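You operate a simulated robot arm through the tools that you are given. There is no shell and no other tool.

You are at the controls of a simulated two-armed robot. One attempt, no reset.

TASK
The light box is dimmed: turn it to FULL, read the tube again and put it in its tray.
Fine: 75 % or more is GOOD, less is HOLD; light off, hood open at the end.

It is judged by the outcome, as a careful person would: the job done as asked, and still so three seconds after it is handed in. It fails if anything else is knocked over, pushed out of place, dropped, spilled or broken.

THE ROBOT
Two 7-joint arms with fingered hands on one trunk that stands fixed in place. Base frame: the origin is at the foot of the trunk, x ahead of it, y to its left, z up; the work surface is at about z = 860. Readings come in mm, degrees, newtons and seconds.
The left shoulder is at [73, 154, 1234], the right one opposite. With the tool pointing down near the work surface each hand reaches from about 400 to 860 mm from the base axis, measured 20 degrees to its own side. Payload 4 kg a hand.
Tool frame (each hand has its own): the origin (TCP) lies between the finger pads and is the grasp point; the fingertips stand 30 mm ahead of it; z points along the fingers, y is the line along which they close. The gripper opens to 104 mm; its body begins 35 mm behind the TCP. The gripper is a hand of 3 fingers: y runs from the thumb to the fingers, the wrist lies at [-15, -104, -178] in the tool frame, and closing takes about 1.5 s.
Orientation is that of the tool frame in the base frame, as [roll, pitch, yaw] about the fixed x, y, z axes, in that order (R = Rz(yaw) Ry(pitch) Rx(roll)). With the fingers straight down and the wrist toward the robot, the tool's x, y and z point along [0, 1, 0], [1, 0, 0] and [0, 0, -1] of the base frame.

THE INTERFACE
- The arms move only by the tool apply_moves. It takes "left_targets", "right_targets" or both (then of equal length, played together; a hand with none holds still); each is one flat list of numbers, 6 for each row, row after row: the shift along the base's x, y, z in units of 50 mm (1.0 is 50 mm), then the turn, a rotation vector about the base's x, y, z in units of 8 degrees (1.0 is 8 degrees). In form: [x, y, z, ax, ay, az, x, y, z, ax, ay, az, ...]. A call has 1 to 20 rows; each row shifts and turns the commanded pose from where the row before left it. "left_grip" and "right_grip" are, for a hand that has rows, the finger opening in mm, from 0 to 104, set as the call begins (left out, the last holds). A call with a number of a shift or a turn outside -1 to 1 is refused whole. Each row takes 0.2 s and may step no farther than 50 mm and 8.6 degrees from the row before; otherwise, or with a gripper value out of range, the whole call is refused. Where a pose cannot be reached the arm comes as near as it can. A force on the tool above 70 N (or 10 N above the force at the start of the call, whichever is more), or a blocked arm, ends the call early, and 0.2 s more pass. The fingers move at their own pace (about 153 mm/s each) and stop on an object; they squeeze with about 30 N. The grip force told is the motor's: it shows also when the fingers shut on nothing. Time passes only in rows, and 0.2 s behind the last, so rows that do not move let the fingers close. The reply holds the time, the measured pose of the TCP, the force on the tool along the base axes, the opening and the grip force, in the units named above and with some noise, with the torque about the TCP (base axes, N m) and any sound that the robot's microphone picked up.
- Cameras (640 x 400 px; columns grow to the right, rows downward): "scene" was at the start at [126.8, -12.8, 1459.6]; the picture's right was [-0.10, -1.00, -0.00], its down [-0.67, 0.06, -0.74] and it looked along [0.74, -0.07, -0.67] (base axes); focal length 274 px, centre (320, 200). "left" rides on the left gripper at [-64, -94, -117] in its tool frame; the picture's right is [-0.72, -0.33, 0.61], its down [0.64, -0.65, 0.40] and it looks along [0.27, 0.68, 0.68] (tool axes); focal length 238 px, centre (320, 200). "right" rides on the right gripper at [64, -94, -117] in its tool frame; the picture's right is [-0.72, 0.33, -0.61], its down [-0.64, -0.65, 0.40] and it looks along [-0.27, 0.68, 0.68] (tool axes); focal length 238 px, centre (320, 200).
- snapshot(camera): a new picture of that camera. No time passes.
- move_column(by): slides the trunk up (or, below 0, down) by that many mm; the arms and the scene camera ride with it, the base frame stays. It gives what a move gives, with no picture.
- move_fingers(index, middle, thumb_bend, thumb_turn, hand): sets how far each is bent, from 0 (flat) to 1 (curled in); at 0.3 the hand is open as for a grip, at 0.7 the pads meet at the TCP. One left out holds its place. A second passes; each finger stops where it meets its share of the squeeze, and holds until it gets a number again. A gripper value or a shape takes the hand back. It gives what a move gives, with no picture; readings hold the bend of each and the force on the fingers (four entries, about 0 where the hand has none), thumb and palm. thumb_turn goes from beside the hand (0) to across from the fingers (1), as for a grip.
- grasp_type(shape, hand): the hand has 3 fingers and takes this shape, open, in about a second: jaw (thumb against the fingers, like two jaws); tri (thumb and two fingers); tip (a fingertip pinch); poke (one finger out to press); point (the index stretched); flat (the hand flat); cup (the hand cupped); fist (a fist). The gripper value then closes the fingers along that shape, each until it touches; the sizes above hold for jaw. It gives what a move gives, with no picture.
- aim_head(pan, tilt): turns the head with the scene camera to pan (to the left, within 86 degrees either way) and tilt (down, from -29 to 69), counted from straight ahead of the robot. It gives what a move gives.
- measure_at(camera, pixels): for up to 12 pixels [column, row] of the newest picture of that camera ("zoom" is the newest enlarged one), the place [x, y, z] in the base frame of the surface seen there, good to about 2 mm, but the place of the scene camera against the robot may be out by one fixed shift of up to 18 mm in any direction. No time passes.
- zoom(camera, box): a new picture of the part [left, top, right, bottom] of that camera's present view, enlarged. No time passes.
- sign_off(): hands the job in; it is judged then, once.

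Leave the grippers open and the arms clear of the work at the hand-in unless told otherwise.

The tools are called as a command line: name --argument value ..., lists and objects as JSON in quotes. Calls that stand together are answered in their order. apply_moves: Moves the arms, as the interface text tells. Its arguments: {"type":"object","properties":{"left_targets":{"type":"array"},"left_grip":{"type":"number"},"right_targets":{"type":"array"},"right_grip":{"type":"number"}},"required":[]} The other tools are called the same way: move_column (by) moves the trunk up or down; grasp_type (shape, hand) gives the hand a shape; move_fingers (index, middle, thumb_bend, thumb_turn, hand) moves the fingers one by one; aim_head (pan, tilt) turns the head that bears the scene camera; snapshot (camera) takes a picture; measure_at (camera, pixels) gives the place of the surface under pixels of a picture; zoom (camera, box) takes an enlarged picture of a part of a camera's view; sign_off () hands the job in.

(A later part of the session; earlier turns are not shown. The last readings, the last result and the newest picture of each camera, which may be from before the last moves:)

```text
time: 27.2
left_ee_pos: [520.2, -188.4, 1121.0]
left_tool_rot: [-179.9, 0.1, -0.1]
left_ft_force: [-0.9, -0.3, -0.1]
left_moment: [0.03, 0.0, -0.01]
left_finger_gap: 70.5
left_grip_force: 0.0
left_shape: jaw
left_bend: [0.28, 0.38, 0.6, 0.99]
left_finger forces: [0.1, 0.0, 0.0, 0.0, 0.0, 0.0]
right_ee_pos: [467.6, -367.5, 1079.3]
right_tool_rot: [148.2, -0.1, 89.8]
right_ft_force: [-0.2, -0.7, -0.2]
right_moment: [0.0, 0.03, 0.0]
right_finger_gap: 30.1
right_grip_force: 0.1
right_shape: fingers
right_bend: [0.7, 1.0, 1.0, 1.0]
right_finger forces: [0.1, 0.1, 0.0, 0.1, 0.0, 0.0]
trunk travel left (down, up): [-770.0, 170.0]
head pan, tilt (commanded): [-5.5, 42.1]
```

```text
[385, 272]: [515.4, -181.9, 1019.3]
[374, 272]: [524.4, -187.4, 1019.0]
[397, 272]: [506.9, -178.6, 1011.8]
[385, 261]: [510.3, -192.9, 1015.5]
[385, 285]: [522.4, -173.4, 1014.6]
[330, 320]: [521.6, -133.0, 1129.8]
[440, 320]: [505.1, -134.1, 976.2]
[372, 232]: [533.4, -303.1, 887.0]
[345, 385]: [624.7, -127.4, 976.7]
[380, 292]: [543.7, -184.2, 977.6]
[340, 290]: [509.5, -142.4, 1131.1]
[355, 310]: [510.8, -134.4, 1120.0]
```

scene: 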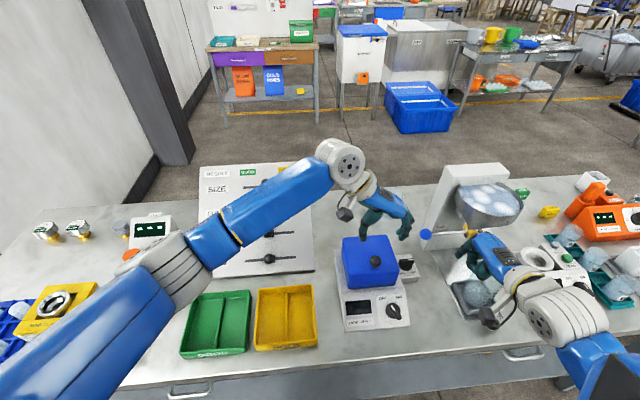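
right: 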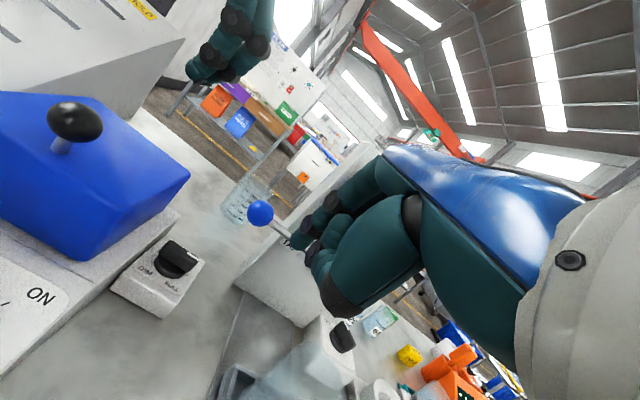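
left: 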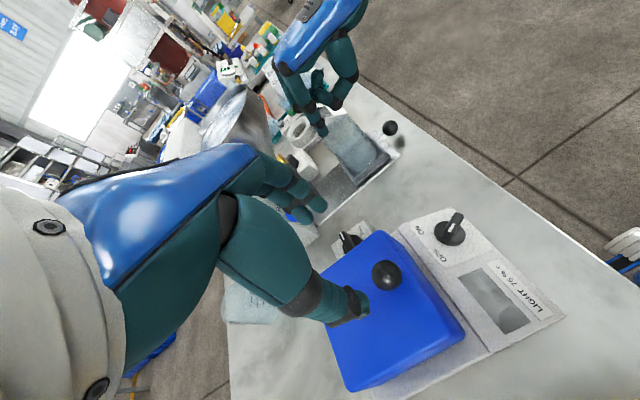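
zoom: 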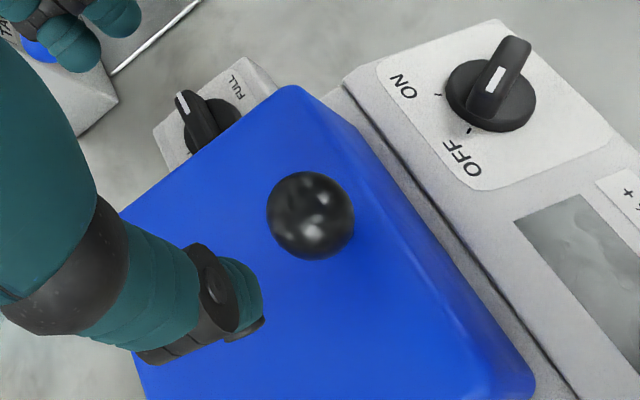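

The ball centre is (519,-186.6,1007.5). I'll descend to z≈1020 with the fingers straddling the ball and check before closing.

apply_moves --left_targets '[-0.01, 0.01, -0.68, 0, 0, 0, -0.01, 0.01, -0.68, 0, 0, 0, 0, 0.01, -0.66, 0, 0, 0, 0, 0, 0, 0, 0, 0]'

snapshot --camera "left"

zoom --camera "right" --box '[0, 0, 240, 250]'

```text
time: 28.2
left_ee_pos: [520.6, -185.2, 1017.4]
left_tool_rot: [180.0, 0.1, 0.0]
left_ft_force: [-0.2, 0.3, 0.5]
left_moment: [-0.01, -0.01, 0.02]
left_finger_gap: 70.2
left_grip_force: 0.0
left_shape: jaw
left_bend: [0.28, 0.38, 0.6, 0.99]
left_finger forces: [0.0, 0.0, 0.0, 0.0, 0.0, 0.0]
right_ee_pos: [467.9, -366.8, 1080.2]
right_tool_rot: [148.2, 0.0, 89.8]
right_ft_force: [0.0, 0.7, -0.2]
right_moment: [0.01, -0.01, 0.01]
right_finger_gap: 29.8
right_grip_force: 0.0
right_shape: fingers
right_bend: [0.7, 1.0, 1.0, 1.0]
right_finger forces: [0.0, 0.0, 0.0, 0.0, 0.0, 0.1]
trunk travel left (down, up): [-770.0, 170.0]
head pan, tilt (commanded): [-5.5, 42.1]
```

```text
taken
```

left: 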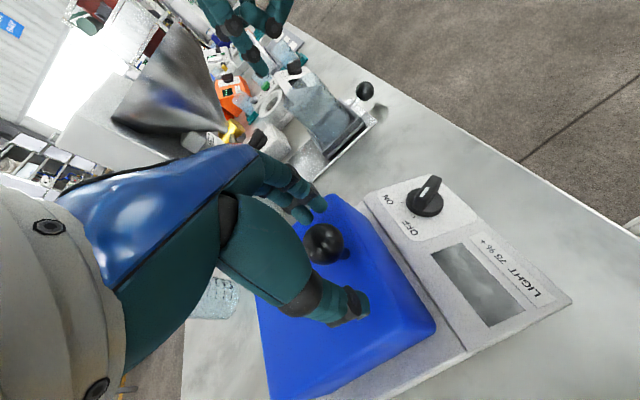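

```text
1.60 times, centred on (120, 125) of right
```

zoom: 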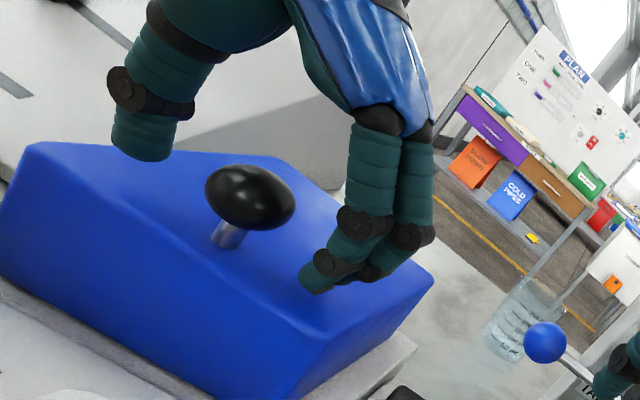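

The ball is nicely between the thumb and fingers. I'll lower 4 mm more and close.

apply_moves --left_targets '[-0.02, -0.02, -0.08, 0, 0, 0, 0, 0, 0, 0, 0, 0]'

apply_moves --left_targets '[0, 0, 0, 0, 0, 0, 0, 0, 0, 0, 0, 0, 0, 0, 0, 0, 0, 0, 0, 0, 0, 0, 0, 0, 0, 0, 0, 0, 0, 0, 0, 0, 0, 0, 0, 0, 0, 0, 0, 0, 0, 0]' --left_grip 0

zoom --camera "right" --box '[0, 0, 240, 250]'

```text
time: 28.8
left_ee_pos: [518.2, -185.8, 1015.5]
left_tool_rot: [179.9, 0.2, 0.2]
left_ft_force: [-0.3, 0.1, -0.2]
left_moment: [0.02, 0.02, 0.0]
left_finger_gap: 70.1
left_grip_force: 0.0
left_shape: jaw
left_bend: [0.28, 0.38, 0.6, 0.99]
left_finger forces: [0.0, 0.1, 0.1, 0.1, 0.1, 0.1]
right_ee_pos: [467.5, -366.5, 1080.5]
right_tool_rot: [148.3, 0.0, 89.8]
right_ft_force: [0.1, -0.9, 0.8]
right_moment: [0.0, 0.03, 0.01]
right_finger_gap: 29.9
right_grip_force: 0.1
right_shape: fingers
right_bend: [0.7, 1.0, 1.0, 1.0]
right_finger forces: [0.0, 0.0, 0.1, 0.0, 0.0, 0.1]
trunk travel left (down, up): [-770.0, 170.0]
head pan, tilt (commanded): [-5.5, 42.1]
```

```text
time: 30.4
left_ee_pos: [520.3, -183.6, 1013.9]
left_tool_rot: [179.9, 0.2, 0.1]
left_ft_force: [3.9, 9.2, -4.7]
left_moment: [0.25, -0.02, -0.05]
left_finger_gap: 15.4
left_grip_force: 30.4
left_shape: jaw
left_bend: [0.74, 0.72, 0.79, 1.0]
left_finger forces: [10.3, 6.2, 0.0, 0.0, 33.2, 0.1]
right_ee_pos: [468.0, -364.1, 1080.9]
right_tool_rot: [148.2, 0.0, 89.9]
right_ft_force: [-0.2, -0.1, 1.4]
right_moment: [0.0, -0.03, 0.04]
right_finger_gap: 29.9
right_grip_force: 0.1
right_shape: fingers
right_bend: [0.7, 1.0, 1.0, 1.0]
right_finger forces: [0.0, 0.0, 0.2, 0.0, 0.0, 0.0]
trunk travel left (down, up): [-770.0, 170.0]
head pan, tilt (commanded): [-5.5, 42.1]
```

```text
1.60 times, centred on (120, 125) of right
```

zoom: 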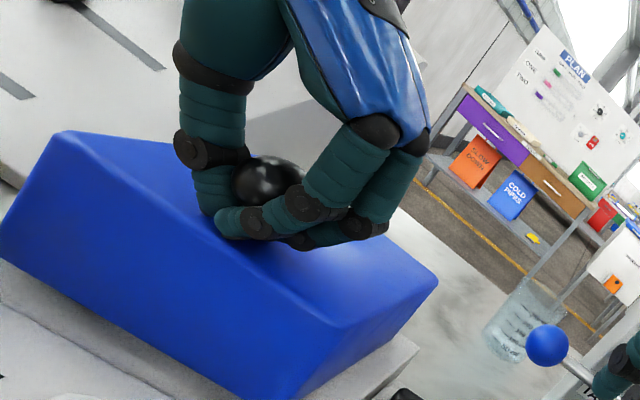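

The fingers have curled under the ball around its stem (gap 15 mm), which would trap the stem as the hood tilts. I'll open, raise about 12 mm so the pads meet the ball at its widest, and close again.

apply_moves --left_targets '[0, 0, 0, 0, 0, 0, 0, 0, 0, 0, 0, 0, 0, 0, 0, 0, 0, 0, 0, 0, 0, 0, 0, 0]' --left_grip 60

apply_moves --left_targets '[0, 0, 0.12, 0, 0, 0, 0, 0, 0.12, 0, 0, 0, 0, 0, 0, 0, 0, 0]'

apply_moves --left_targets '[0, 0, 0, 0, 0, 0, 0, 0, 0, 0, 0, 0, 0, 0, 0, 0, 0, 0, 0, 0, 0, 0, 0, 0, 0, 0, 0, 0, 0, 0, 0, 0, 0, 0, 0, 0, 0, 0, 0, 0, 0, 0]' --left_grip 10

zoom --camera "right" --box '[0, 0, 240, 250]'

```text
time: 31.4
left_ee_pos: [518.9, -184.1, 1015.9]
left_tool_rot: [179.9, 0.1, 0.1]
left_ft_force: [0.2, -0.4, -0.5]
left_moment: [-0.02, -0.03, 0.03]
left_finger_gap: 59.8
left_grip_force: 0.0
left_shape: jaw
left_bend: [0.74, 0.42, 0.66, 1.0]
left_finger forces: [0.0, 0.1, 0.0, 0.0, 0.0, 0.0]
right_ee_pos: [467.8, -365.3, 1081.9]
right_tool_rot: [148.2, 0.1, 89.7]
right_ft_force: [0.1, -0.4, -0.4]
right_moment: [0.02, -0.02, -0.01]
right_finger_gap: 30.0
right_grip_force: 0.1
right_shape: fingers
right_bend: [0.7, 1.0, 1.0, 1.0]
right_finger forces: [0.0, 0.0, 0.1, 0.0, 0.0, 0.0]
trunk travel left (down, up): [-770.0, 170.0]
head pan, tilt (commanded): [-5.5, 42.1]
```

```text
time: 32.2
left_ee_pos: [517.6, -186.2, 1027.8]
left_tool_rot: [-180.0, 0.2, 0.0]
left_ft_force: [0.4, -0.3, -0.8]
left_moment: [0.05, 0.0, 0.0]
left_finger_gap: 59.6
left_grip_force: 0.0
left_shape: jaw
left_bend: [0.74, 0.42, 0.66, 1.0]
left_finger forces: [0.1, 0.1, 0.0, 0.0, 0.0, 0.0]
right_ee_pos: [467.0, -366.0, 1080.8]
right_tool_rot: [148.1, 0.0, 89.8]
right_ft_force: [0.8, 0.2, -0.4]
right_moment: [-0.01, 0.0, 0.0]
right_finger_gap: 29.7
right_grip_force: 0.0
right_shape: fingers
right_bend: [0.7, 1.0, 1.0, 1.0]
right_finger forces: [0.0, 0.0, 0.0, 0.0, 0.0, 0.0]
trunk travel left (down, up): [-770.0, 170.0]
head pan, tilt (commanded): [-5.5, 42.1]
```

```text
time: 33.8
left_ee_pos: [517.6, -185.5, 1026.6]
left_tool_rot: [179.9, 0.1, 0.2]
left_ft_force: [-0.1, 2.3, -0.4]
left_moment: [0.1, -0.01, 0.0]
left_finger_gap: 18.3
left_grip_force: 30.3
left_shape: jaw
left_bend: [0.73, 0.6, 0.73, 1.0]
left_finger forces: [17.4, 9.5, 0.0, 0.1, 29.6, 0.0]
right_ee_pos: [467.2, -366.7, 1081.3]
right_tool_rot: [148.2, 0.1, 89.7]
right_ft_force: [0.8, 0.6, -0.9]
right_moment: [-0.01, 0.0, -0.01]
right_finger_gap: 29.9
right_grip_force: 0.0
right_shape: fingers
right_bend: [0.7, 1.0, 1.0, 1.0]
right_finger forces: [0.0, 0.0, 0.1, 0.0, 0.0, 0.0]
trunk travel left (down, up): [-770.0, 170.0]
head pan, tilt (commanded): [-5.5, 42.1]
```

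```text
1.60 times, centred on (120, 125) of right
```

zoom: 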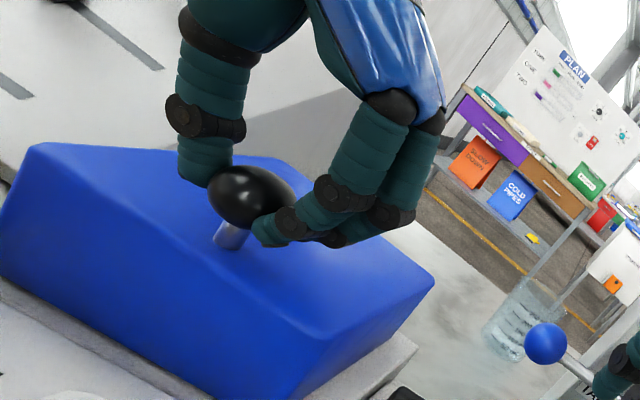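

The grip on the ball's sides now looks good: thumb 30 N against both fingers. I'll try a small lift along an arc about an assumed rear hinge at (627, 917), about 10°, and check that it swings.

apply_moves --left_targets '[0.084, 0, 0.091, 0, 0, 0, 0.084, 0, 0.091, 0, 0, 0, 0.09, 0, 0.083, 0, 0, 0, 0.09, 0, 0.083, 0, 0, 0, 0, 0, 0, 0, 0, 0]'

snapshot --camera "right"

zoom --camera "scene" --box '[300, 180, 460, 320]'

```text
time: 35.0
left_ee_pos: [536.9, -185.6, 1044.9]
left_tool_rot: [180.0, 0.2, 0.1]
left_ft_force: [1.3, 5.2, -3.8]
left_moment: [0.16, 0.16, 0.0]
left_finger_gap: 18.5
left_grip_force: 30.4
left_shape: jaw
left_bend: [0.73, 0.6, 0.73, 1.0]
left_finger forces: [17.8, 8.9, 0.0, 0.1, 31.1, 0.0]
right_ee_pos: [467.4, -364.8, 1080.6]
right_tool_rot: [148.1, 0.1, 89.7]
right_ft_force: [0.4, -0.2, 0.3]
right_moment: [-0.02, -0.01, 0.0]
right_finger_gap: 30.0
right_grip_force: 0.1
right_shape: fingers
right_bend: [0.7, 1.0, 1.0, 1.0]
right_finger forces: [0.0, 0.0, 0.0, 0.0, 0.1, 0.1]
trunk travel left (down, up): [-770.0, 170.0]
head pan, tilt (commanded): [-5.5, 42.1]
```

```text
taken
```

right: 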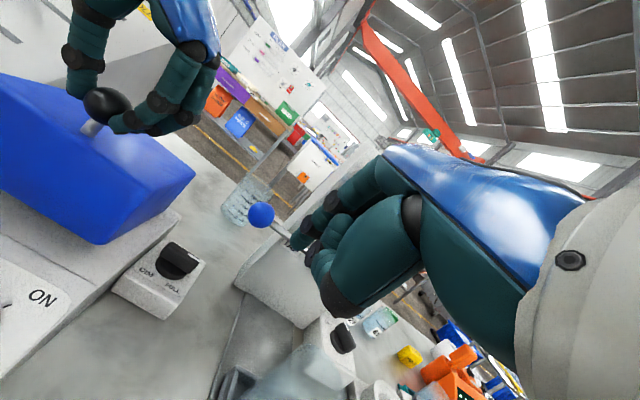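

```text
2.86 times, centred on (380, 250) of scene
```

zoom: 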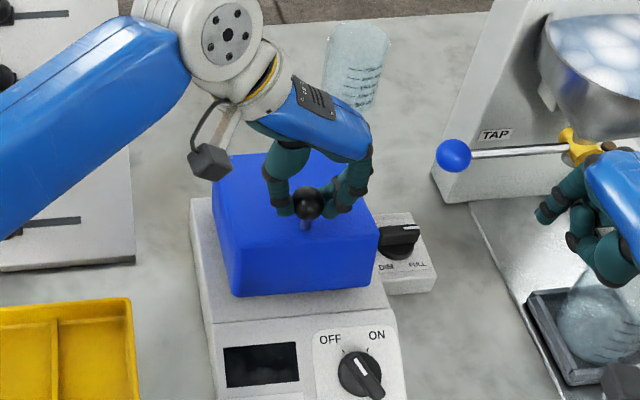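

The hood swings on a rear hinge with very little force. I'll continue the arc to about 30°.

apply_moves --left_targets '[0.098, 0, 0.075, 0, 0, 0, 0.098, 0, 0.075, 0, 0, 0, 0.104, 0, 0.066, 0, 0, 0, 0.104, 0, 0.066, 0, 0, 0, 0.109, 0, 0.057, 0, 0, 0, 0.109, 0, 0.057, 0, 0, 0, 0.113, 0, 0.047, 0, 0, 0, 0.113, 0, 0.047, 0, 0, 0, 0, 0, 0, 0, 0, 0]'

snapshot --camera "right"

zoom --camera "scene" --box '[300, 180, 460, 320]'

```text
time: 37.0
left_ee_pos: [576.6, -186.5, 1069.8]
left_tool_rot: [180.0, 0.0, 0.0]
left_ft_force: [-1.1, 5.2, -2.5]
left_moment: [0.05, 0.28, -0.05]
left_finger_gap: 18.1
left_grip_force: 30.3
left_shape: jaw
left_bend: [0.73, 0.61, 0.73, 1.0]
left_finger forces: [20.1, 8.5, 0.1, 0.1, 31.3, 0.0]
right_ee_pos: [466.3, -366.4, 1080.4]
right_tool_rot: [148.3, 0.0, 89.7]
right_ft_force: [0.3, -0.6, 0.3]
right_moment: [0.02, -0.01, -0.01]
right_finger_gap: 29.8
right_grip_force: 0.0
right_shape: fingers
right_bend: [0.7, 1.0, 1.0, 1.0]
right_finger forces: [0.0, 0.0, 0.0, 0.1, 0.1, 0.0]
trunk travel left (down, up): [-770.0, 170.0]
head pan, tilt (commanded): [-5.5, 42.1]
```

```text
taken
```

right: 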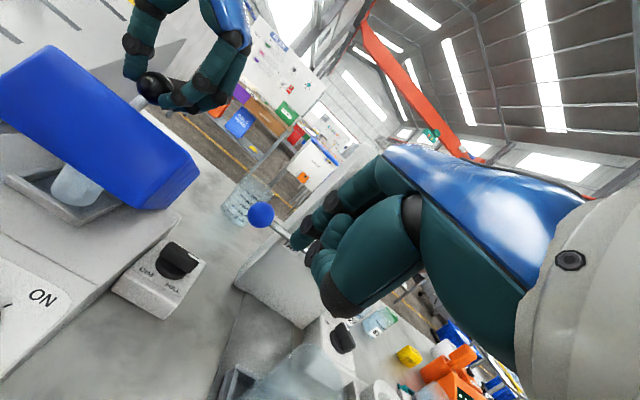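

```text
2.86 times, centred on (380, 250) of scene
```

zoom: 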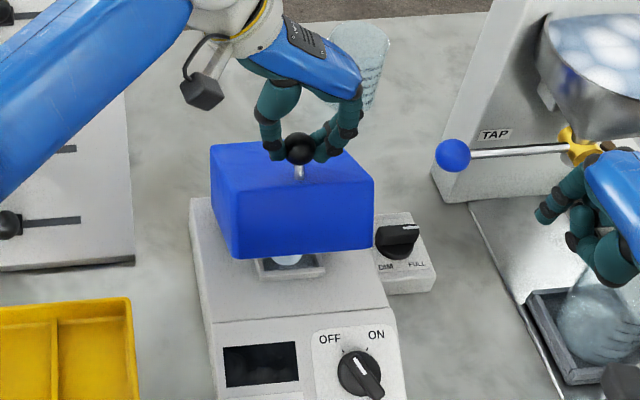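

The hood is at about 30°, and a tube end is visible in a recess beneath it. I'll carry on to about 60°.

apply_moves --left_targets '[0.117, 0, 0.037, 0, 0, 0, 0.117, 0, 0.037, 0, 0, 0, 0.12, 0, 0.027, 0, 0, 0, 0.12, 0, 0.027, 0, 0, 0, 0.122, 0, 0.016, 0, 0, 0, 0.122, 0, 0.016, 0, 0, 0, 0.123, 0, 0.005, 0, 0, 0, 0.123, 0, 0.005, 0, 0, 0, 0.123, 0, -0.005, 0, 0, 0, 0.123, 0, -0.005, 0, 0, 0, 0.122, 0, -0.016, 0, 0, 0, 0.122, 0, -0.016, 0, 0, 0, 0, 0, 0, 0, 0, 0]'

snapshot --camera "right"

zoom --camera "scene" --box '[300, 160, 460, 320]'

```text
time: 39.8
left_ee_pos: [630.6, -187.2, 1078.0]
left_tool_rot: [180.0, 0.0, 0.0]
left_ft_force: [-1.7, 4.4, 7.3]
left_moment: [0.09, 0.34, -0.01]
left_finger_gap: 18.4
left_grip_force: 29.7
left_shape: jaw
left_bend: [0.73, 0.6, 0.73, 1.0]
left_finger forces: [21.6, 9.1, 0.1, 0.0, 32.2, 0.0]
left hand out of reach, approached as far as the arm can: row 10, 11, 12
right_ee_pos: [466.7, -366.0, 1082.5]
right_tool_rot: [148.2, 0.1, 89.7]
right_ft_force: [0.3, 0.1, -0.3]
right_moment: [0.01, -0.01, -0.01]
right_finger_gap: 29.9
right_grip_force: 0.0
right_shape: fingers
right_bend: [0.7, 1.0, 1.0, 1.0]
right_finger forces: [0.0, 0.1, 0.0, 0.0, 0.1, 0.1]
trunk travel left (down, up): [-770.0, 170.0]
head pan, tilt (commanded): [-5.5, 42.1]
```

```text
taken
```

right: 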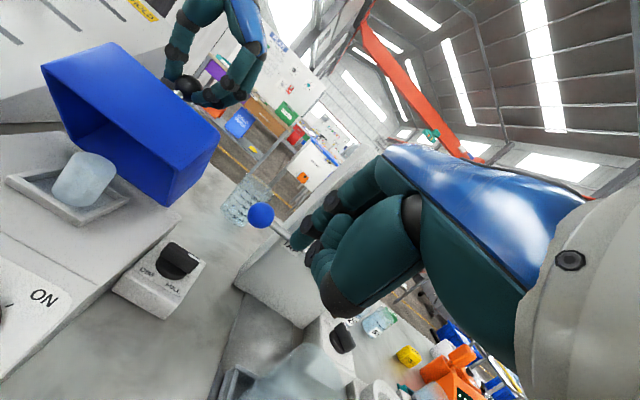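

```text
2.50 times, centred on (380, 240) of scene
```

zoom: 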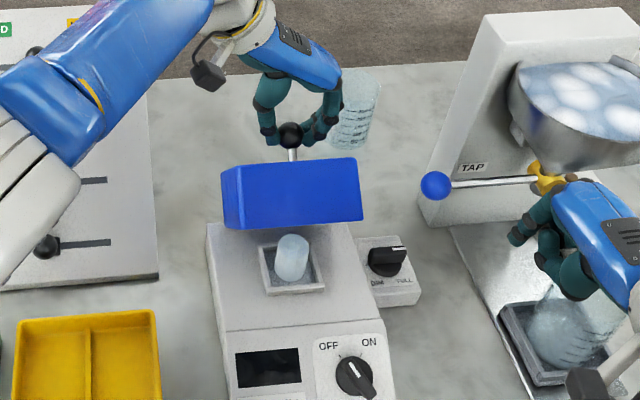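

The left arm reached its limit with the hood at about 52°. I'll hold it there, bring the right index finger behind the hood's lower rim (near x 552, z 1012), and push it over from the robot side. First I'll check the tube's height and the rim position with the right camera.

measure_at --camera "right" --pixels '[[85, 157], [70, 175], [85, 185], [65, 200], [110, 175], [45, 70], [115, 45], [165, 195], [215, 135], [55, 110], [100, 215], [20, 180]]'

zoom --camera "right" --box '[0, 30, 240, 240]'

```text
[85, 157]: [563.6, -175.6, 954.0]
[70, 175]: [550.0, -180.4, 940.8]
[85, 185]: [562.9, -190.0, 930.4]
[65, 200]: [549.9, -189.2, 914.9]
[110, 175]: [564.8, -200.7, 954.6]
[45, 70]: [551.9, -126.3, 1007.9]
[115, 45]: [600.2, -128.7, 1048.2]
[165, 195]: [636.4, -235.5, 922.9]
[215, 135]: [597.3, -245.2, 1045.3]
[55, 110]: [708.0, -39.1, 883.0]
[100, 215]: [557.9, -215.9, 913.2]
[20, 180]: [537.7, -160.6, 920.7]
```

```text
1.90 times, centred on (120, 135) of right
```

zoom: 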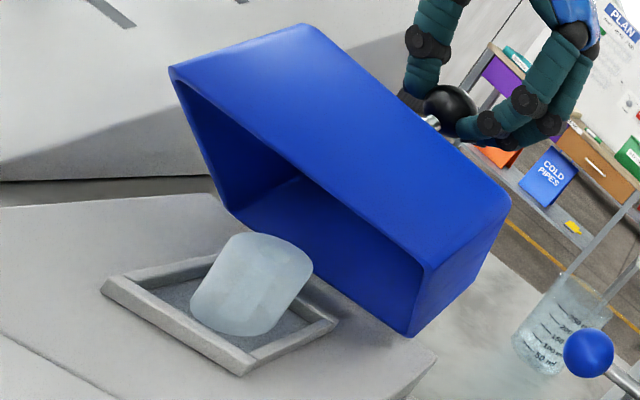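

The tube is a short ice-like cylinder in the recess with its top at z≈955. The hood rim is at (552, z 1008–1012). I'll bring the right hand across at z≈1030 to stand in front of the rim, with the fingertip well above the tube.

apply_moves --right_targets '[0.133, 0.68, -0.21, 0, 0, 0, 0.133, 0.68, -0.21, 0, 0, 0, 0.133, 0.68, -0.21, 0, 0, 0, 0.1, 0.68, -0.21, 0, 0, 0, 0.1, 0.68, -0.21, 0, 0, 0, 0, 0, 0, 0, 0, 0]'

snapshot --camera "right"

zoom --camera "scene" --box '[300, 160, 460, 320]'

```text
time: 41.2
left_ee_pos: [631.9, -185.8, 1079.6]
left_tool_rot: [-180.0, 0.0, 0.1]
left_ft_force: [-2.5, 4.6, 7.6]
left_moment: [0.12, 0.22, -0.02]
left_finger_gap: 18.5
left_grip_force: 29.6
left_shape: jaw
left_bend: [0.73, 0.61, 0.73, 1.0]
left_finger forces: [21.2, 9.6, 0.0, 0.1, 32.3, 0.0]
right_ee_pos: [495.7, -195.8, 1029.9]
right_tool_rot: [148.1, 0.1, 89.9]
right_ft_force: [-0.6, 0.0, 0.0]
right_moment: [0.0, -0.01, 0.01]
right_finger_gap: 29.9
right_grip_force: 0.1
right_shape: fingers
right_bend: [0.7, 1.0, 1.0, 1.0]
right_finger forces: [0.0, 0.0, 0.1, 0.0, 0.1, 0.1]
trunk travel left (down, up): [-770.0, 170.0]
head pan, tilt (commanded): [-5.5, 42.1]
```

```text
taken
```

right: 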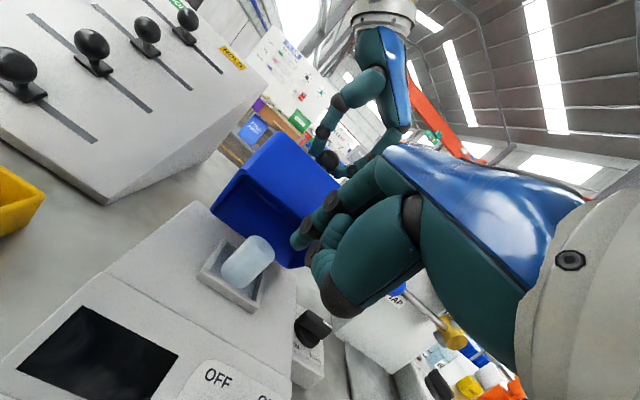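

```text
2.50 times, centred on (380, 240) of scene
```

zoom: 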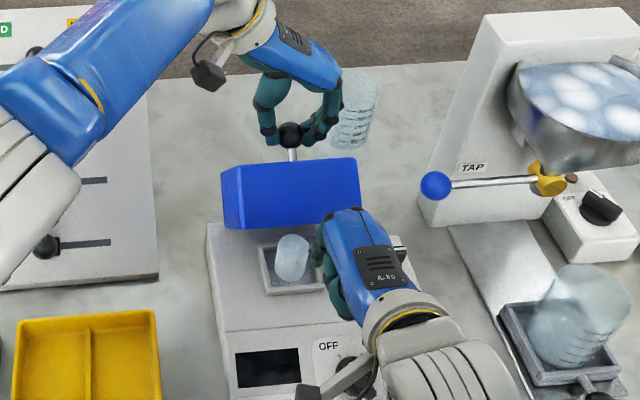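

The right finger is in front of the rim. I'll lower to z≈1014 and come up close behind it at TCP x≈528.

apply_moves --right_targets '[0.3, 0, -0.16, 0, 0, 0, 0.3, 0, -0.16, 0, 0, 0, 0, 0, 0, 0, 0, 0]'

zoom --camera "right" --box '[180, 120, 400, 320]'

snapshot --camera "left"

```text
time: 42.0
left_ee_pos: [630.7, -186.9, 1079.3]
left_tool_rot: [180.0, -0.1, 0.0]
left_ft_force: [-0.6, 2.2, 6.3]
left_moment: [0.08, 0.25, -0.03]
left_finger_gap: 18.2
left_grip_force: 30.5
left_shape: jaw
left_bend: [0.73, 0.61, 0.73, 1.0]
left_finger forces: [21.6, 9.9, 0.1, 0.0, 31.6, 0.0]
right_ee_pos: [525.2, -196.0, 1015.2]
right_tool_rot: [148.0, -0.1, 89.8]
right_ft_force: [0.0, 0.1, 0.4]
right_moment: [-0.02, -0.01, 0.01]
right_finger_gap: 29.8
right_grip_force: 0.1
right_shape: fingers
right_bend: [0.7, 1.0, 1.0, 1.0]
right_finger forces: [0.0, 0.0, 0.0, 0.1, 0.0, 0.1]
trunk travel left (down, up): [-770.0, 170.0]
head pan, tilt (commanded): [-5.5, 42.1]
```

```text
2.00 times, centred on (290, 220) of right
```

zoom: 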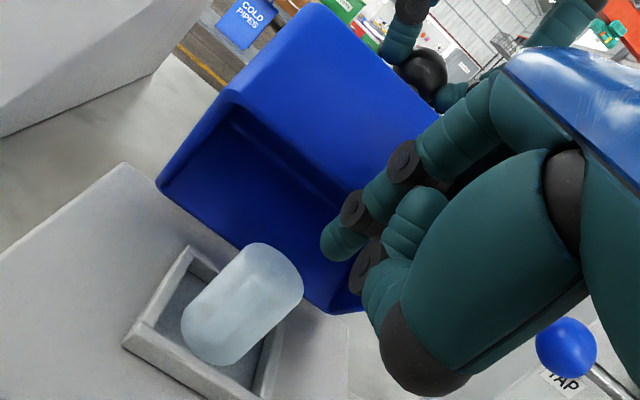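

```text
taken
```

left: 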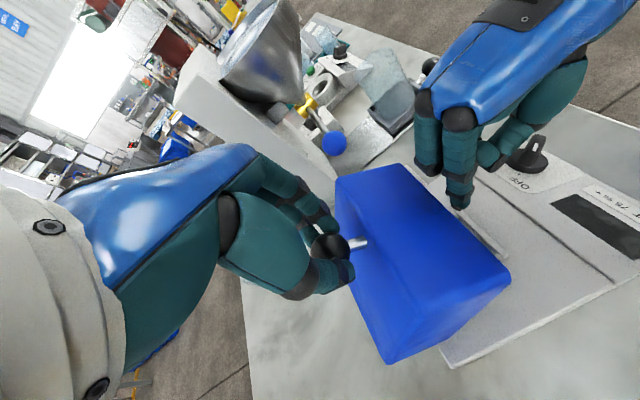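

The finger stands just in front of the rim. I'll advance in small steps until it touches.

apply_moves --right_targets '[0.08, 0, 0, 0, 0, 0, 0.08, 0, 0, 0, 0, 0, 0.06, 0, 0, 0, 0, 0, 0, 0, 0, 0, 0, 0]'

```text
time: 43.0
left_ee_pos: [631.8, -185.0, 1079.0]
left_tool_rot: [179.9, 0.0, 0.0]
left_ft_force: [1.5, 1.2, 5.4]
left_moment: [0.03, 0.2, 0.03]
left_finger_gap: 18.3
left_grip_force: 29.7
left_shape: jaw
left_bend: [0.73, 0.6, 0.73, 1.0]
left_finger forces: [20.9, 11.0, 0.0, 0.2, 30.5, 0.0]
right_ee_pos: [536.8, -196.3, 1014.3]
right_tool_rot: [148.2, 0.0, 89.9]
right_ft_force: [-5.2, 2.2, 0.8]
right_moment: [-0.04, 0.01, 0.04]
right_finger_gap: 28.2
right_grip_force: 2.9
right_shape: fingers
right_bend: [0.7, 1.0, 1.0, 1.0]
right_finger forces: [5.3, 0.0, 0.1, 0.0, 0.0, 0.1]
trunk travel left (down, up): [-770.0, 170.0]
head pan, tilt (commanded): [-5.5, 42.1]
```

The right index now bears on the rim with 5 N. I'll open the left hand to let the ball go while the right holds.

apply_moves --left_targets '[0, 0, 0, 0, 0, 0, 0, 0, 0, 0, 0, 0, 0, 0, 0, 0, 0, 0, 0, 0, 0, 0, 0, 0, 0, 0, 0, 0, 0, 0]' --left_grip 90

snapshot --camera "left"

zoom --camera "right" --box '[180, 60, 420, 280]'

```text
time: 44.2
left_ee_pos: [633.9, -187.1, 1077.2]
left_tool_rot: [-180.0, 0.1, 0.0]
left_ft_force: [-0.2, 0.6, 0.6]
left_moment: [0.0, -0.02, 0.02]
left_finger_gap: 89.9
left_grip_force: 0.1
left_shape: jaw
left_bend: [0.28, 0.33, 0.42, 0.98]
left_finger forces: [0.0, 0.0, 0.0, 0.1, 0.1, 0.1]
right_ee_pos: [538.8, -195.2, 1014.3]
right_tool_rot: [148.1, 0.0, 89.8]
right_ft_force: [-0.5, 0.4, -0.3]
right_moment: [-0.01, -0.01, 0.0]
right_finger_gap: 29.8
right_grip_force: 0.1
right_shape: fingers
right_bend: [0.7, 1.0, 1.0, 1.0]
right_finger forces: [0.1, 0.0, 0.0, 0.1, 0.1, 0.0]
trunk travel left (down, up): [-770.0, 170.0]
head pan, tilt (commanded): [-5.5, 42.1]
```

```text
taken
```

left: 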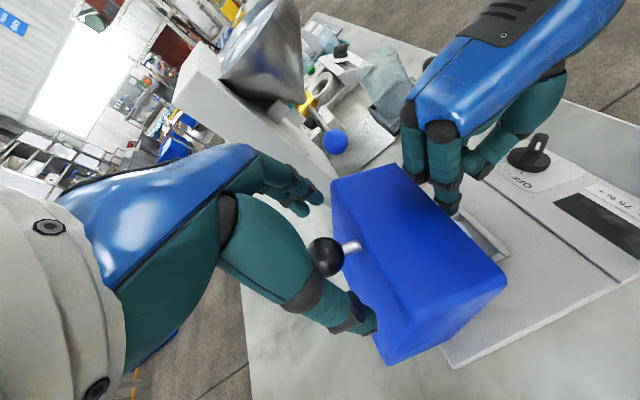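

```text
1.82 times, centred on (300, 170) of right
```

zoom: 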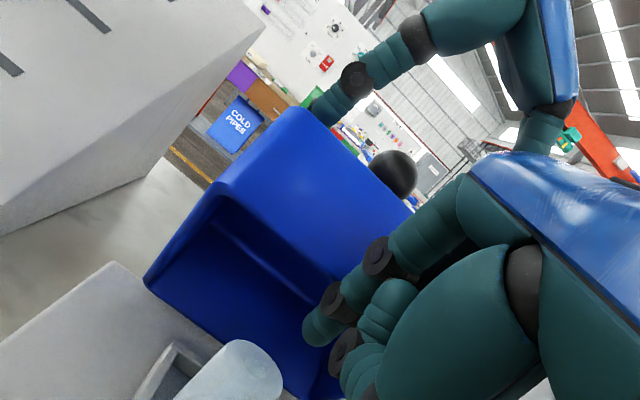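

The hood stays by itself (no force on the right finger now). I'll lift the left hand straight up off the ball and then away to the left.

apply_moves --left_targets '[0, 0, 0.6, 0, 0, 0, 0, 0, 0.7, 0, 0, 0, -0.2, 0.2, 0.7, 0, 0, 0, -0.3, 0.8, 0.2, 0, 0, 0, -0.3, 0.9, 0, 0, 0, 0, -0.3, 0.9, 0, 0, 0, 0, 0, 0, 0, 0, 0, 0]'

snapshot --camera "scene"

snapshot --camera "right"

```text
time: 45.8
left_ee_pos: [576.4, -46.1, 1189.4]
left_tool_rot: [-180.0, 0.1, 0.1]
left_ft_force: [0.0, 0.3, 0.1]
left_moment: [0.03, 0.01, 0.01]
left_finger_gap: 90.0
left_grip_force: 0.0
left_shape: jaw
left_bend: [0.27, 0.33, 0.42, 0.98]
left_finger forces: [0.1, 0.0, 0.0, 0.0, 0.0, 0.0]
right_ee_pos: [537.4, -195.7, 1013.7]
right_tool_rot: [148.1, 0.1, 89.7]
right_ft_force: [-0.2, -0.1, -0.6]
right_moment: [0.03, 0.01, -0.01]
right_finger_gap: 29.7
right_grip_force: 0.1
right_shape: fingers
right_bend: [0.7, 1.0, 1.0, 1.0]
right_finger forces: [0.1, 0.1, 0.0, 0.0, 0.0, 0.0]
trunk travel left (down, up): [-770.0, 170.0]
head pan, tilt (commanded): [-5.5, 42.1]
```

```text
taken
```

scene: 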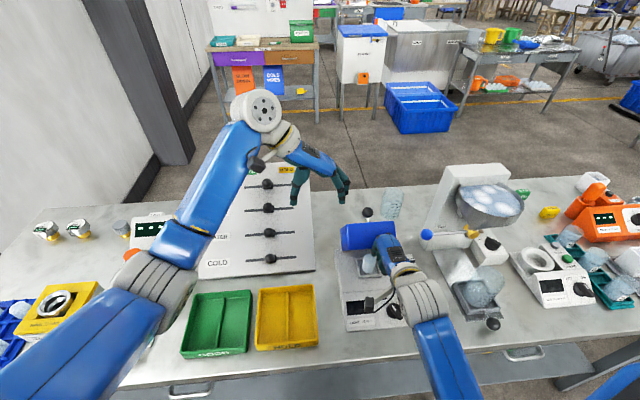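

```text
taken
```

right: 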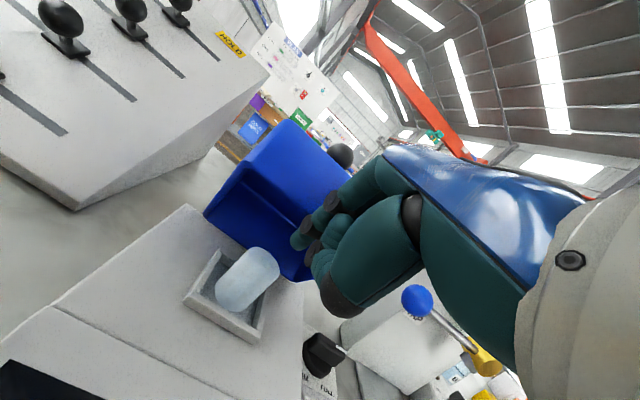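

The left hand is clear. Now I'll push the rim back with the right finger along its arc, to about 80° first.

apply_moves --right_targets '[0.14, 0, 0.094, 0, 0, 0, 0.14, 0, 0.094, 0, 0, 0, 0.19, 0, 0.088, 0, 0, 0, 0.19, 0, 0.088, 0, 0, 0, 0.2, 0, 0.054, 0, 0, 0, 0.2, 0, 0.054, 0, 0, 0, 0, 0, 0, 0, 0, 0]'

snapshot --camera "right"

zoom --camera "scene" --box '[300, 160, 460, 320]'

```text
time: 47.4
left_ee_pos: [577.5, -47.3, 1190.9]
left_tool_rot: [-180.0, 0.1, 0.0]
left_ft_force: [-0.1, 0.6, -0.4]
left_moment: [-0.04, -0.03, 0.0]
left_finger_gap: 90.1
left_grip_force: 0.0
left_shape: jaw
left_bend: [0.27, 0.33, 0.42, 0.98]
left_finger forces: [0.0, 0.0, 0.0, 0.0, 0.1, 0.0]
right_ee_pos: [589.7, -195.2, 1036.3]
right_tool_rot: [148.1, 0.0, 89.8]
right_ft_force: [0.3, 0.4, 0.5]
right_moment: [0.03, 0.01, -0.02]
right_finger_gap: 29.9
right_grip_force: 0.1
right_shape: fingers
right_bend: [0.7, 1.0, 1.0, 1.0]
right_finger forces: [0.1, 0.0, 0.1, 0.0, 0.0, 0.0]
trunk travel left (down, up): [-770.0, 170.0]
head pan, tilt (commanded): [-5.5, 42.1]
```

```text
taken
```

right: 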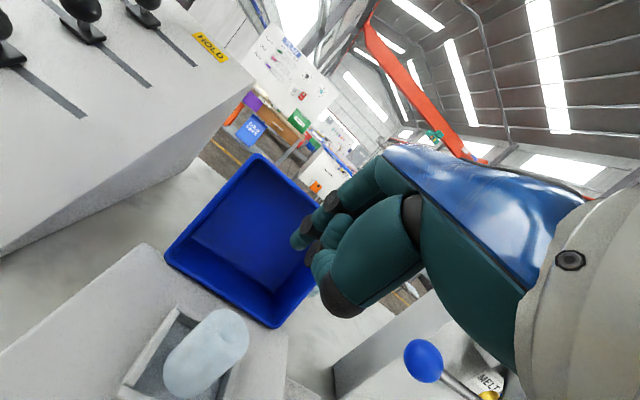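

```text
2.50 times, centred on (380, 240) of scene
```

zoom: 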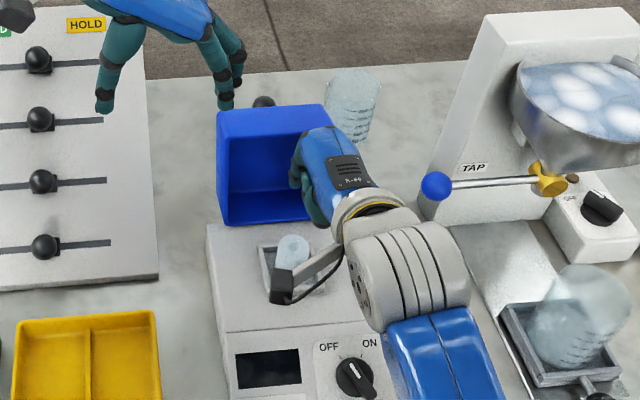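

The hood has swung over and now stands with its open side facing the robot, with no force left on my finger. I'll retreat the right hand and measure how far open it is and whether it stays.

apply_moves --right_targets '[-0.6, 0, 0.2, 0, 0, 0, -0.6, -0.4, 0.4, 0, 0, 0, -0.3, -0.7, 0.4, 0, 0, 0, 0, -0.9, 0.1, 0, 0, 0, 0, -0.9, 0, 0, 0, 0, 0, 0, 0, 0, 0, 0]'

zoom --camera "scene" --box '[300, 160, 460, 320]'

measure_at --camera "zoom" --pixels '[[218, 112], [322, 104], [228, 222], [310, 215], [265, 102], [290, 240], [285, 265], [305, 260], [262, 250], [322, 285], [268, 290], [270, 150]]'

snapshot --camera "right"

```text
time: 48.8
left_ee_pos: [578.0, -45.7, 1189.6]
left_tool_rot: [-180.0, 0.1, 0.0]
left_ft_force: [-0.2, -0.2, -0.5]
left_moment: [-0.02, 0.01, 0.05]
left_finger_gap: 89.8
left_grip_force: 0.1
left_shape: jaw
left_bend: [0.27, 0.33, 0.42, 0.98]
left_finger forces: [0.1, 0.0, 0.1, 0.0, 0.0, 0.1]
right_ee_pos: [512.8, -343.1, 1091.3]
right_tool_rot: [148.2, 0.0, 89.8]
right_ft_force: [0.1, 0.2, -0.1]
right_moment: [-0.01, 0.03, -0.01]
right_finger_gap: 29.8
right_grip_force: 0.0
right_shape: fingers
right_bend: [0.7, 1.0, 1.0, 1.0]
right_finger forces: [0.0, 0.1, 0.1, 0.0, 0.1, 0.0]
trunk travel left (down, up): [-770.0, 170.0]
head pan, tilt (commanded): [-5.5, 42.1]
```

```text
2.50 times, centred on (380, 240) of scene
```

zoom: 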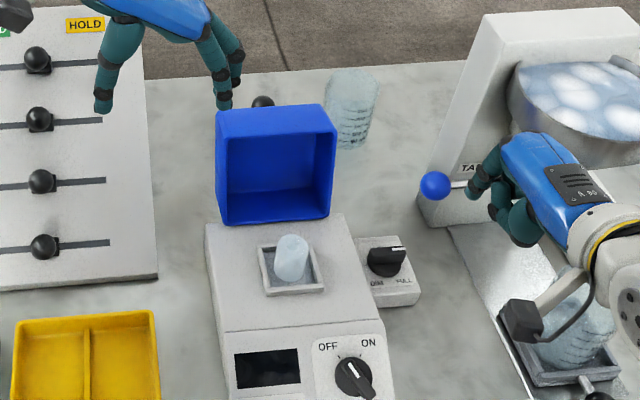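

```text
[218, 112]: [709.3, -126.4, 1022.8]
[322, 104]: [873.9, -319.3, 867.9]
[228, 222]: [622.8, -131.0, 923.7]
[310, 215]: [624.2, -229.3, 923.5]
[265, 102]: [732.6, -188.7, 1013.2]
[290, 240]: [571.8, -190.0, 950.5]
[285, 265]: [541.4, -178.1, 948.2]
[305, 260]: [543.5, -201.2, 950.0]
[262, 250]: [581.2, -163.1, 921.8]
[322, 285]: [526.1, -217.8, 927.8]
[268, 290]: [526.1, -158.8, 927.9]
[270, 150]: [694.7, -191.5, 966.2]
```

```text
taken
```

right: 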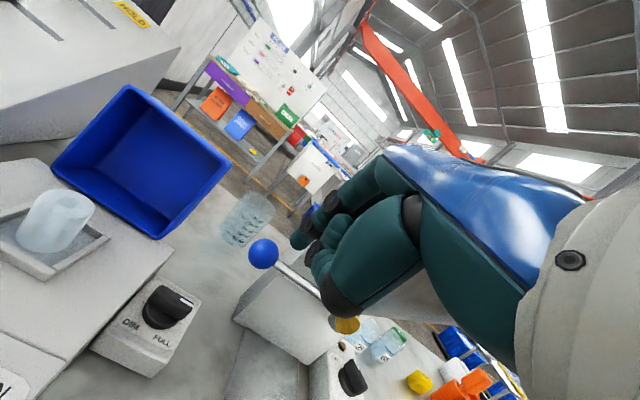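

The hood is open about 107° and leans back on its stop, stable. The tube stands in its recess near (562,-187) with its top at z≈955. I'll zoom in to see its shape and orientation.

zoom --camera "right" --box '[0, 160, 130, 290]'

measure_at --camera "zoom" --pixels '[[300, 130], [330, 120], [265, 135], [350, 160], [320, 165], [290, 170], [260, 200], [240, 240], [300, 240], [350, 220], [375, 150], [225, 270]]'

zoom --camera "scene" --box '[355, 240, 395, 290]'

measure_at --camera "zoom" --pixels '[[320, 150], [320, 200], [320, 250], [290, 180], [350, 180], [320, 130], [300, 250], [345, 245], [280, 150], [365, 150], [320, 275], [330, 300]]'

```text
3.08 times, centred on (65, 225) of right
```

zoom: 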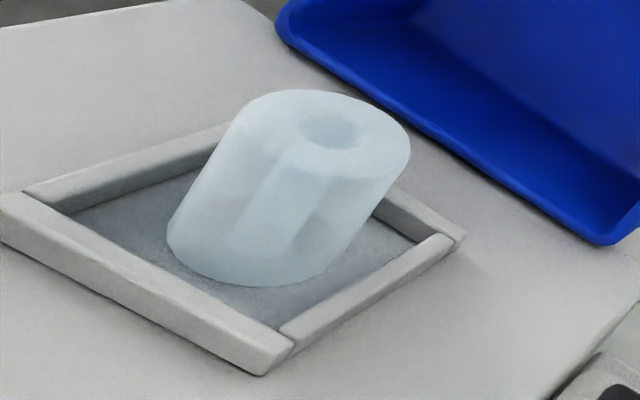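

```text
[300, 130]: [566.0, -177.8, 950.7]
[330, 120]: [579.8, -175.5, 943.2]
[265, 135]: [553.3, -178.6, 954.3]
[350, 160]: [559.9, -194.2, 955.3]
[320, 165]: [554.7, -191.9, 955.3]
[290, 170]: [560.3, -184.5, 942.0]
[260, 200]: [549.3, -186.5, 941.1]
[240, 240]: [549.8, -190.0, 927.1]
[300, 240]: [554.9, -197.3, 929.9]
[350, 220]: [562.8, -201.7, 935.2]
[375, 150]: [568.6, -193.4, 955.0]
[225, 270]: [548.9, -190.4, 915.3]
```

```text
8.00 times, centred on (375, 265) of scene
```

zoom: 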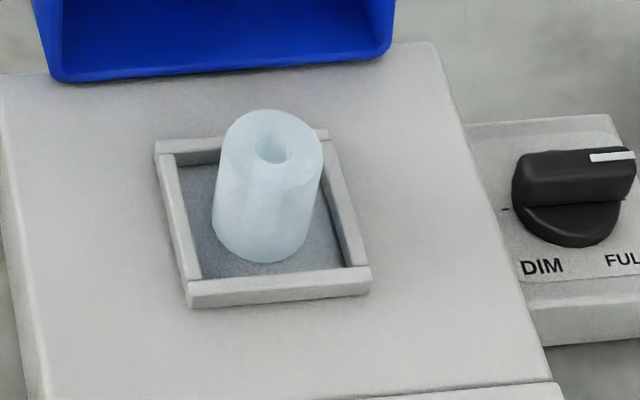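

```text
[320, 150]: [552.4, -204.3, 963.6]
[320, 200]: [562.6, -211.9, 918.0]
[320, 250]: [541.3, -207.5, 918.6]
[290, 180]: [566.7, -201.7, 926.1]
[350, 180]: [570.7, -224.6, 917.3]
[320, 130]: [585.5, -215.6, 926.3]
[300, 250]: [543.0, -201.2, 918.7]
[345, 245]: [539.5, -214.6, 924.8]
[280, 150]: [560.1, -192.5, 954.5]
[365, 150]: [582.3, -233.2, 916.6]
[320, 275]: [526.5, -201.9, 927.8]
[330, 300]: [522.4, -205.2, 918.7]
```

The sample is a hollow ice tube standing upright, about 36 mm across and 43 mm tall, centred near (566,-185), inside a low frame (rim z≈922). I'll take it with the right hand, fingers straight down and closing along x, so it also fits the long tray compartment. First the left hand goes well clear to the left, and the right moves away from the tap, un-tilting.

apply_moves --left_targets '[-0.19, 0.82, 0.2, 0, 0, 0, -0.19, 0.82, 0.2, 0, 0, 0, -0.19, 0.82, 0.2, 0, 0, 0, -0.19, 0.82, 0.2, 0, 0, 0, -0.19, 0.82, 0.2, 0, 0, 0, -0.19, 0.82, 0.2, 0, 0, 0, 0, 0, 0, 0, 0, 0]' --right_targets '[-0.02, 0.85, 0.15, 0, 0, 0, -0.02, 0.85, 0.15, 0, 0, 0, -0.02, 0.85, 0.15, 0, 0, 0, 0, 0, 0, 0, 1.0, 0, 0, 0, 0, 0, 1.0, 0, 0, 0, 0, 0, 1.0, 0, 0, 0, 0, 0, 0.97, 0]'

grasp_type --hand "right" --shape "jaw"

snapshot --camera "scene"

snapshot --camera "right"

```text
time: 50.4
left_ee_pos: [520.6, 203.0, 1248.2]
left_tool_rot: [179.7, 0.2, 0.0]
left_ft_force: [0.8, 0.2, -0.1]
left_moment: [0.0, 0.04, 0.0]
left_finger_gap: 89.7
left_grip_force: 0.3
left_shape: jaw
left_bend: [0.27, 0.33, 0.42, 0.98]
left_finger forces: [0.0, 0.0, 0.0, 0.1, 0.0, 0.1]
right_ee_pos: [513.4, -211.1, 1113.7]
right_tool_rot: [-179.8, 0.3, 89.9]
right_ft_force: [-0.3, 0.5, 0.8]
right_moment: [0.0, 0.0, -0.01]
right_finger_gap: 29.7
right_grip_force: 0.1
right_shape: fingers
right_bend: [0.7, 1.0, 1.0, 1.0]
right_finger forces: [0.0, 0.0, 0.0, 0.0, 0.1, 0.0]
trunk travel left (down, up): [-770.0, 170.0]
head pan, tilt (commanded): [-5.5, 42.1]
```

```text
time: 51.3
left_ee_pos: [520.9, 199.8, 1248.8]
left_tool_rot: [179.9, 0.1, 0.0]
left_ft_force: [-0.3, 0.5, -0.7]
left_moment: [0.0, -0.02, -0.02]
left_finger_gap: 89.8
left_grip_force: 0.1
left_shape: jaw
left_bend: [0.27, 0.33, 0.42, 0.98]
left_finger forces: [0.0, 0.0, 0.0, 0.0, 0.0, 0.0]
right_ee_pos: [513.7, -212.8, 1115.9]
right_tool_rot: [179.9, 0.2, 89.9]
right_ft_force: [-0.6, 0.0, 0.1]
right_moment: [-0.03, 0.04, -0.03]
right_finger_gap: 104.1
right_grip_force: 0.0
right_shape: jaw
right_bend: [0.3, 0.3, 0.3, 0.98]
right_finger forces: [0.0, 0.0, 0.1, 0.0, 0.0, 0.0]
trunk travel left (down, up): [-770.0, 170.0]
head pan, tilt (commanded): [-5.5, 42.1]
```

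```text
taken
```

scene: 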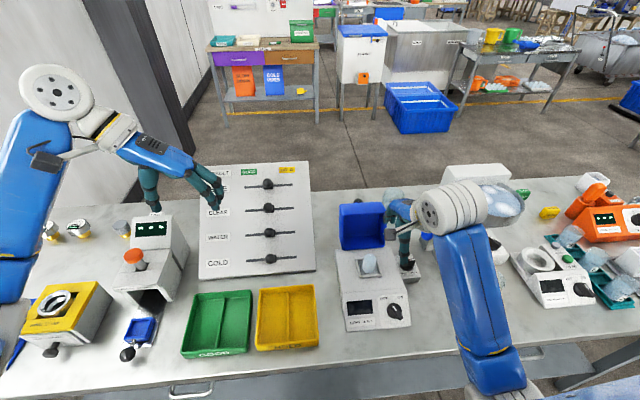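

```text
taken
```

right: 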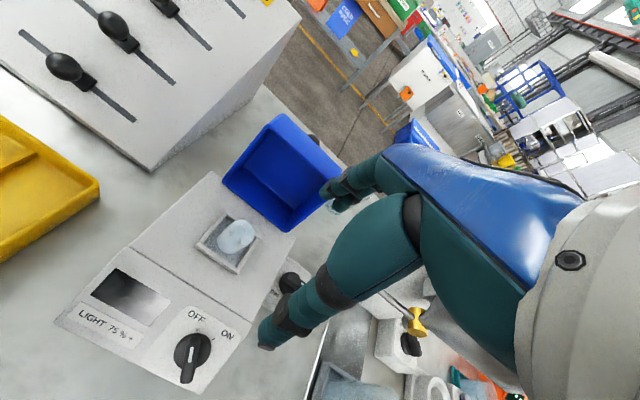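

The right hand is vertical and open. I'll zoom on the tube at (236,237) from this view to refine its centre.

zoom --camera "right" --box '[180, 190, 280, 290]'

measure_at --camera "zoom" --pixels '[[340, 120], [320, 130], [365, 130], [345, 150], [310, 160], [330, 170], [370, 160], [390, 150], [290, 190], [320, 210], [350, 200], [300, 240]]'

```text
4.00 times, centred on (230, 240) of right
```

zoom: 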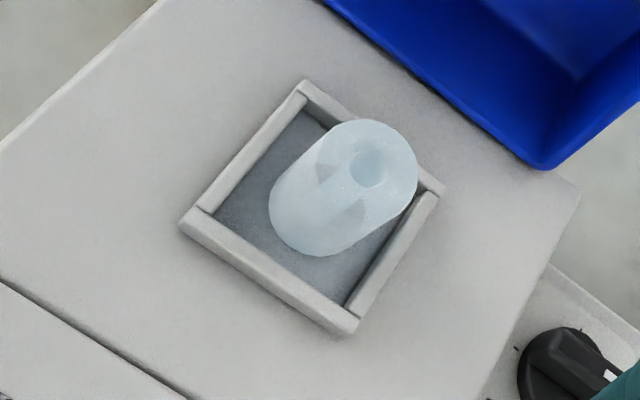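

```text
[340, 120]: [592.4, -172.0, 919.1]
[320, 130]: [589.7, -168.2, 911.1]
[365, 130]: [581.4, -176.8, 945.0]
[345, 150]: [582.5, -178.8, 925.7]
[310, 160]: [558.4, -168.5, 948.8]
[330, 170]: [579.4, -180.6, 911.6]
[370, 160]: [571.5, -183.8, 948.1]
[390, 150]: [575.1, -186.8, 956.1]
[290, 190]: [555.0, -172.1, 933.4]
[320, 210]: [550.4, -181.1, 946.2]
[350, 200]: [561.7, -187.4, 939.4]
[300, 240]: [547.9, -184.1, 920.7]
```

The tube centre works out at about (566,-184.5) with its top at 955. I'll set the opening to about 64 mm, so the far finger clears the hood's hinge edge, and come over the tube at z≈1010.

apply_moves --right_targets '[0.35, 0.183, -0.7, 0, 0, 0, 0.35, 0.183, -0.7, 0, 0, 0, 0.35, 0.183, -0.7, 0, 0, 0, 0, 0, 0, 0, 0, 0, 0, 0, 0, 0, 0, 0]' --right_grip 64

snapshot --camera "right"

zoom --camera "scene" --box '[310, 180, 450, 310]'

```text
time: 52.5
left_ee_pos: [520.4, 199.7, 1249.7]
left_tool_rot: [180.0, 0.1, 0.0]
left_ft_force: [0.0, 0.6, -0.6]
left_moment: [-0.01, -0.02, 0.01]
left_finger_gap: 89.6
left_grip_force: 0.1
left_shape: jaw
left_bend: [0.27, 0.33, 0.42, 0.98]
left_finger forces: [0.1, 0.1, 0.0, 0.0, 0.0, 0.0]
right_ee_pos: [565.4, -185.2, 1007.7]
right_tool_rot: [179.9, 0.1, 89.9]
right_ft_force: [0.2, -0.1, 0.7]
right_moment: [-0.01, -0.01, 0.0]
right_finger_gap: 64.3
right_grip_force: 0.1
right_shape: jaw
right_bend: [0.28, 0.4, 0.64, 1.0]
right_finger forces: [0.0, 0.0, 0.0, 0.0, 0.0, 0.0]
trunk travel left (down, up): [-770.0, 170.0]
head pan, tilt (commanded): [-5.5, 42.1]
```

```text
taken
```

right: 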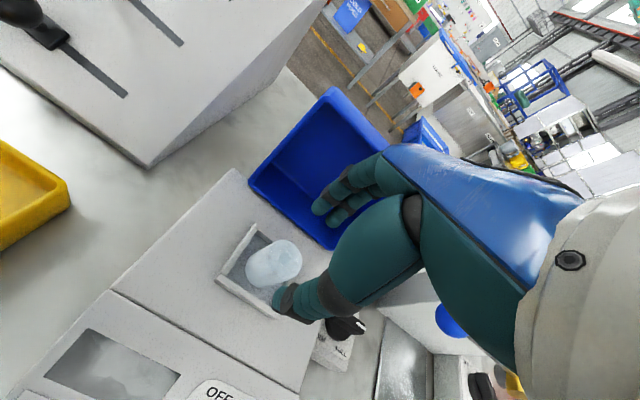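

```text
3.08 times, centred on (380, 245) of scene
```

zoom: 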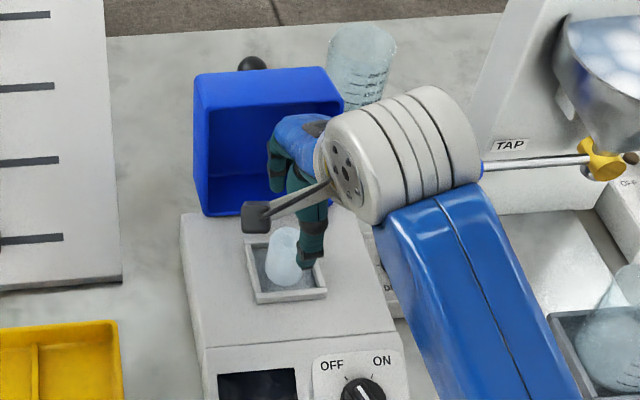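

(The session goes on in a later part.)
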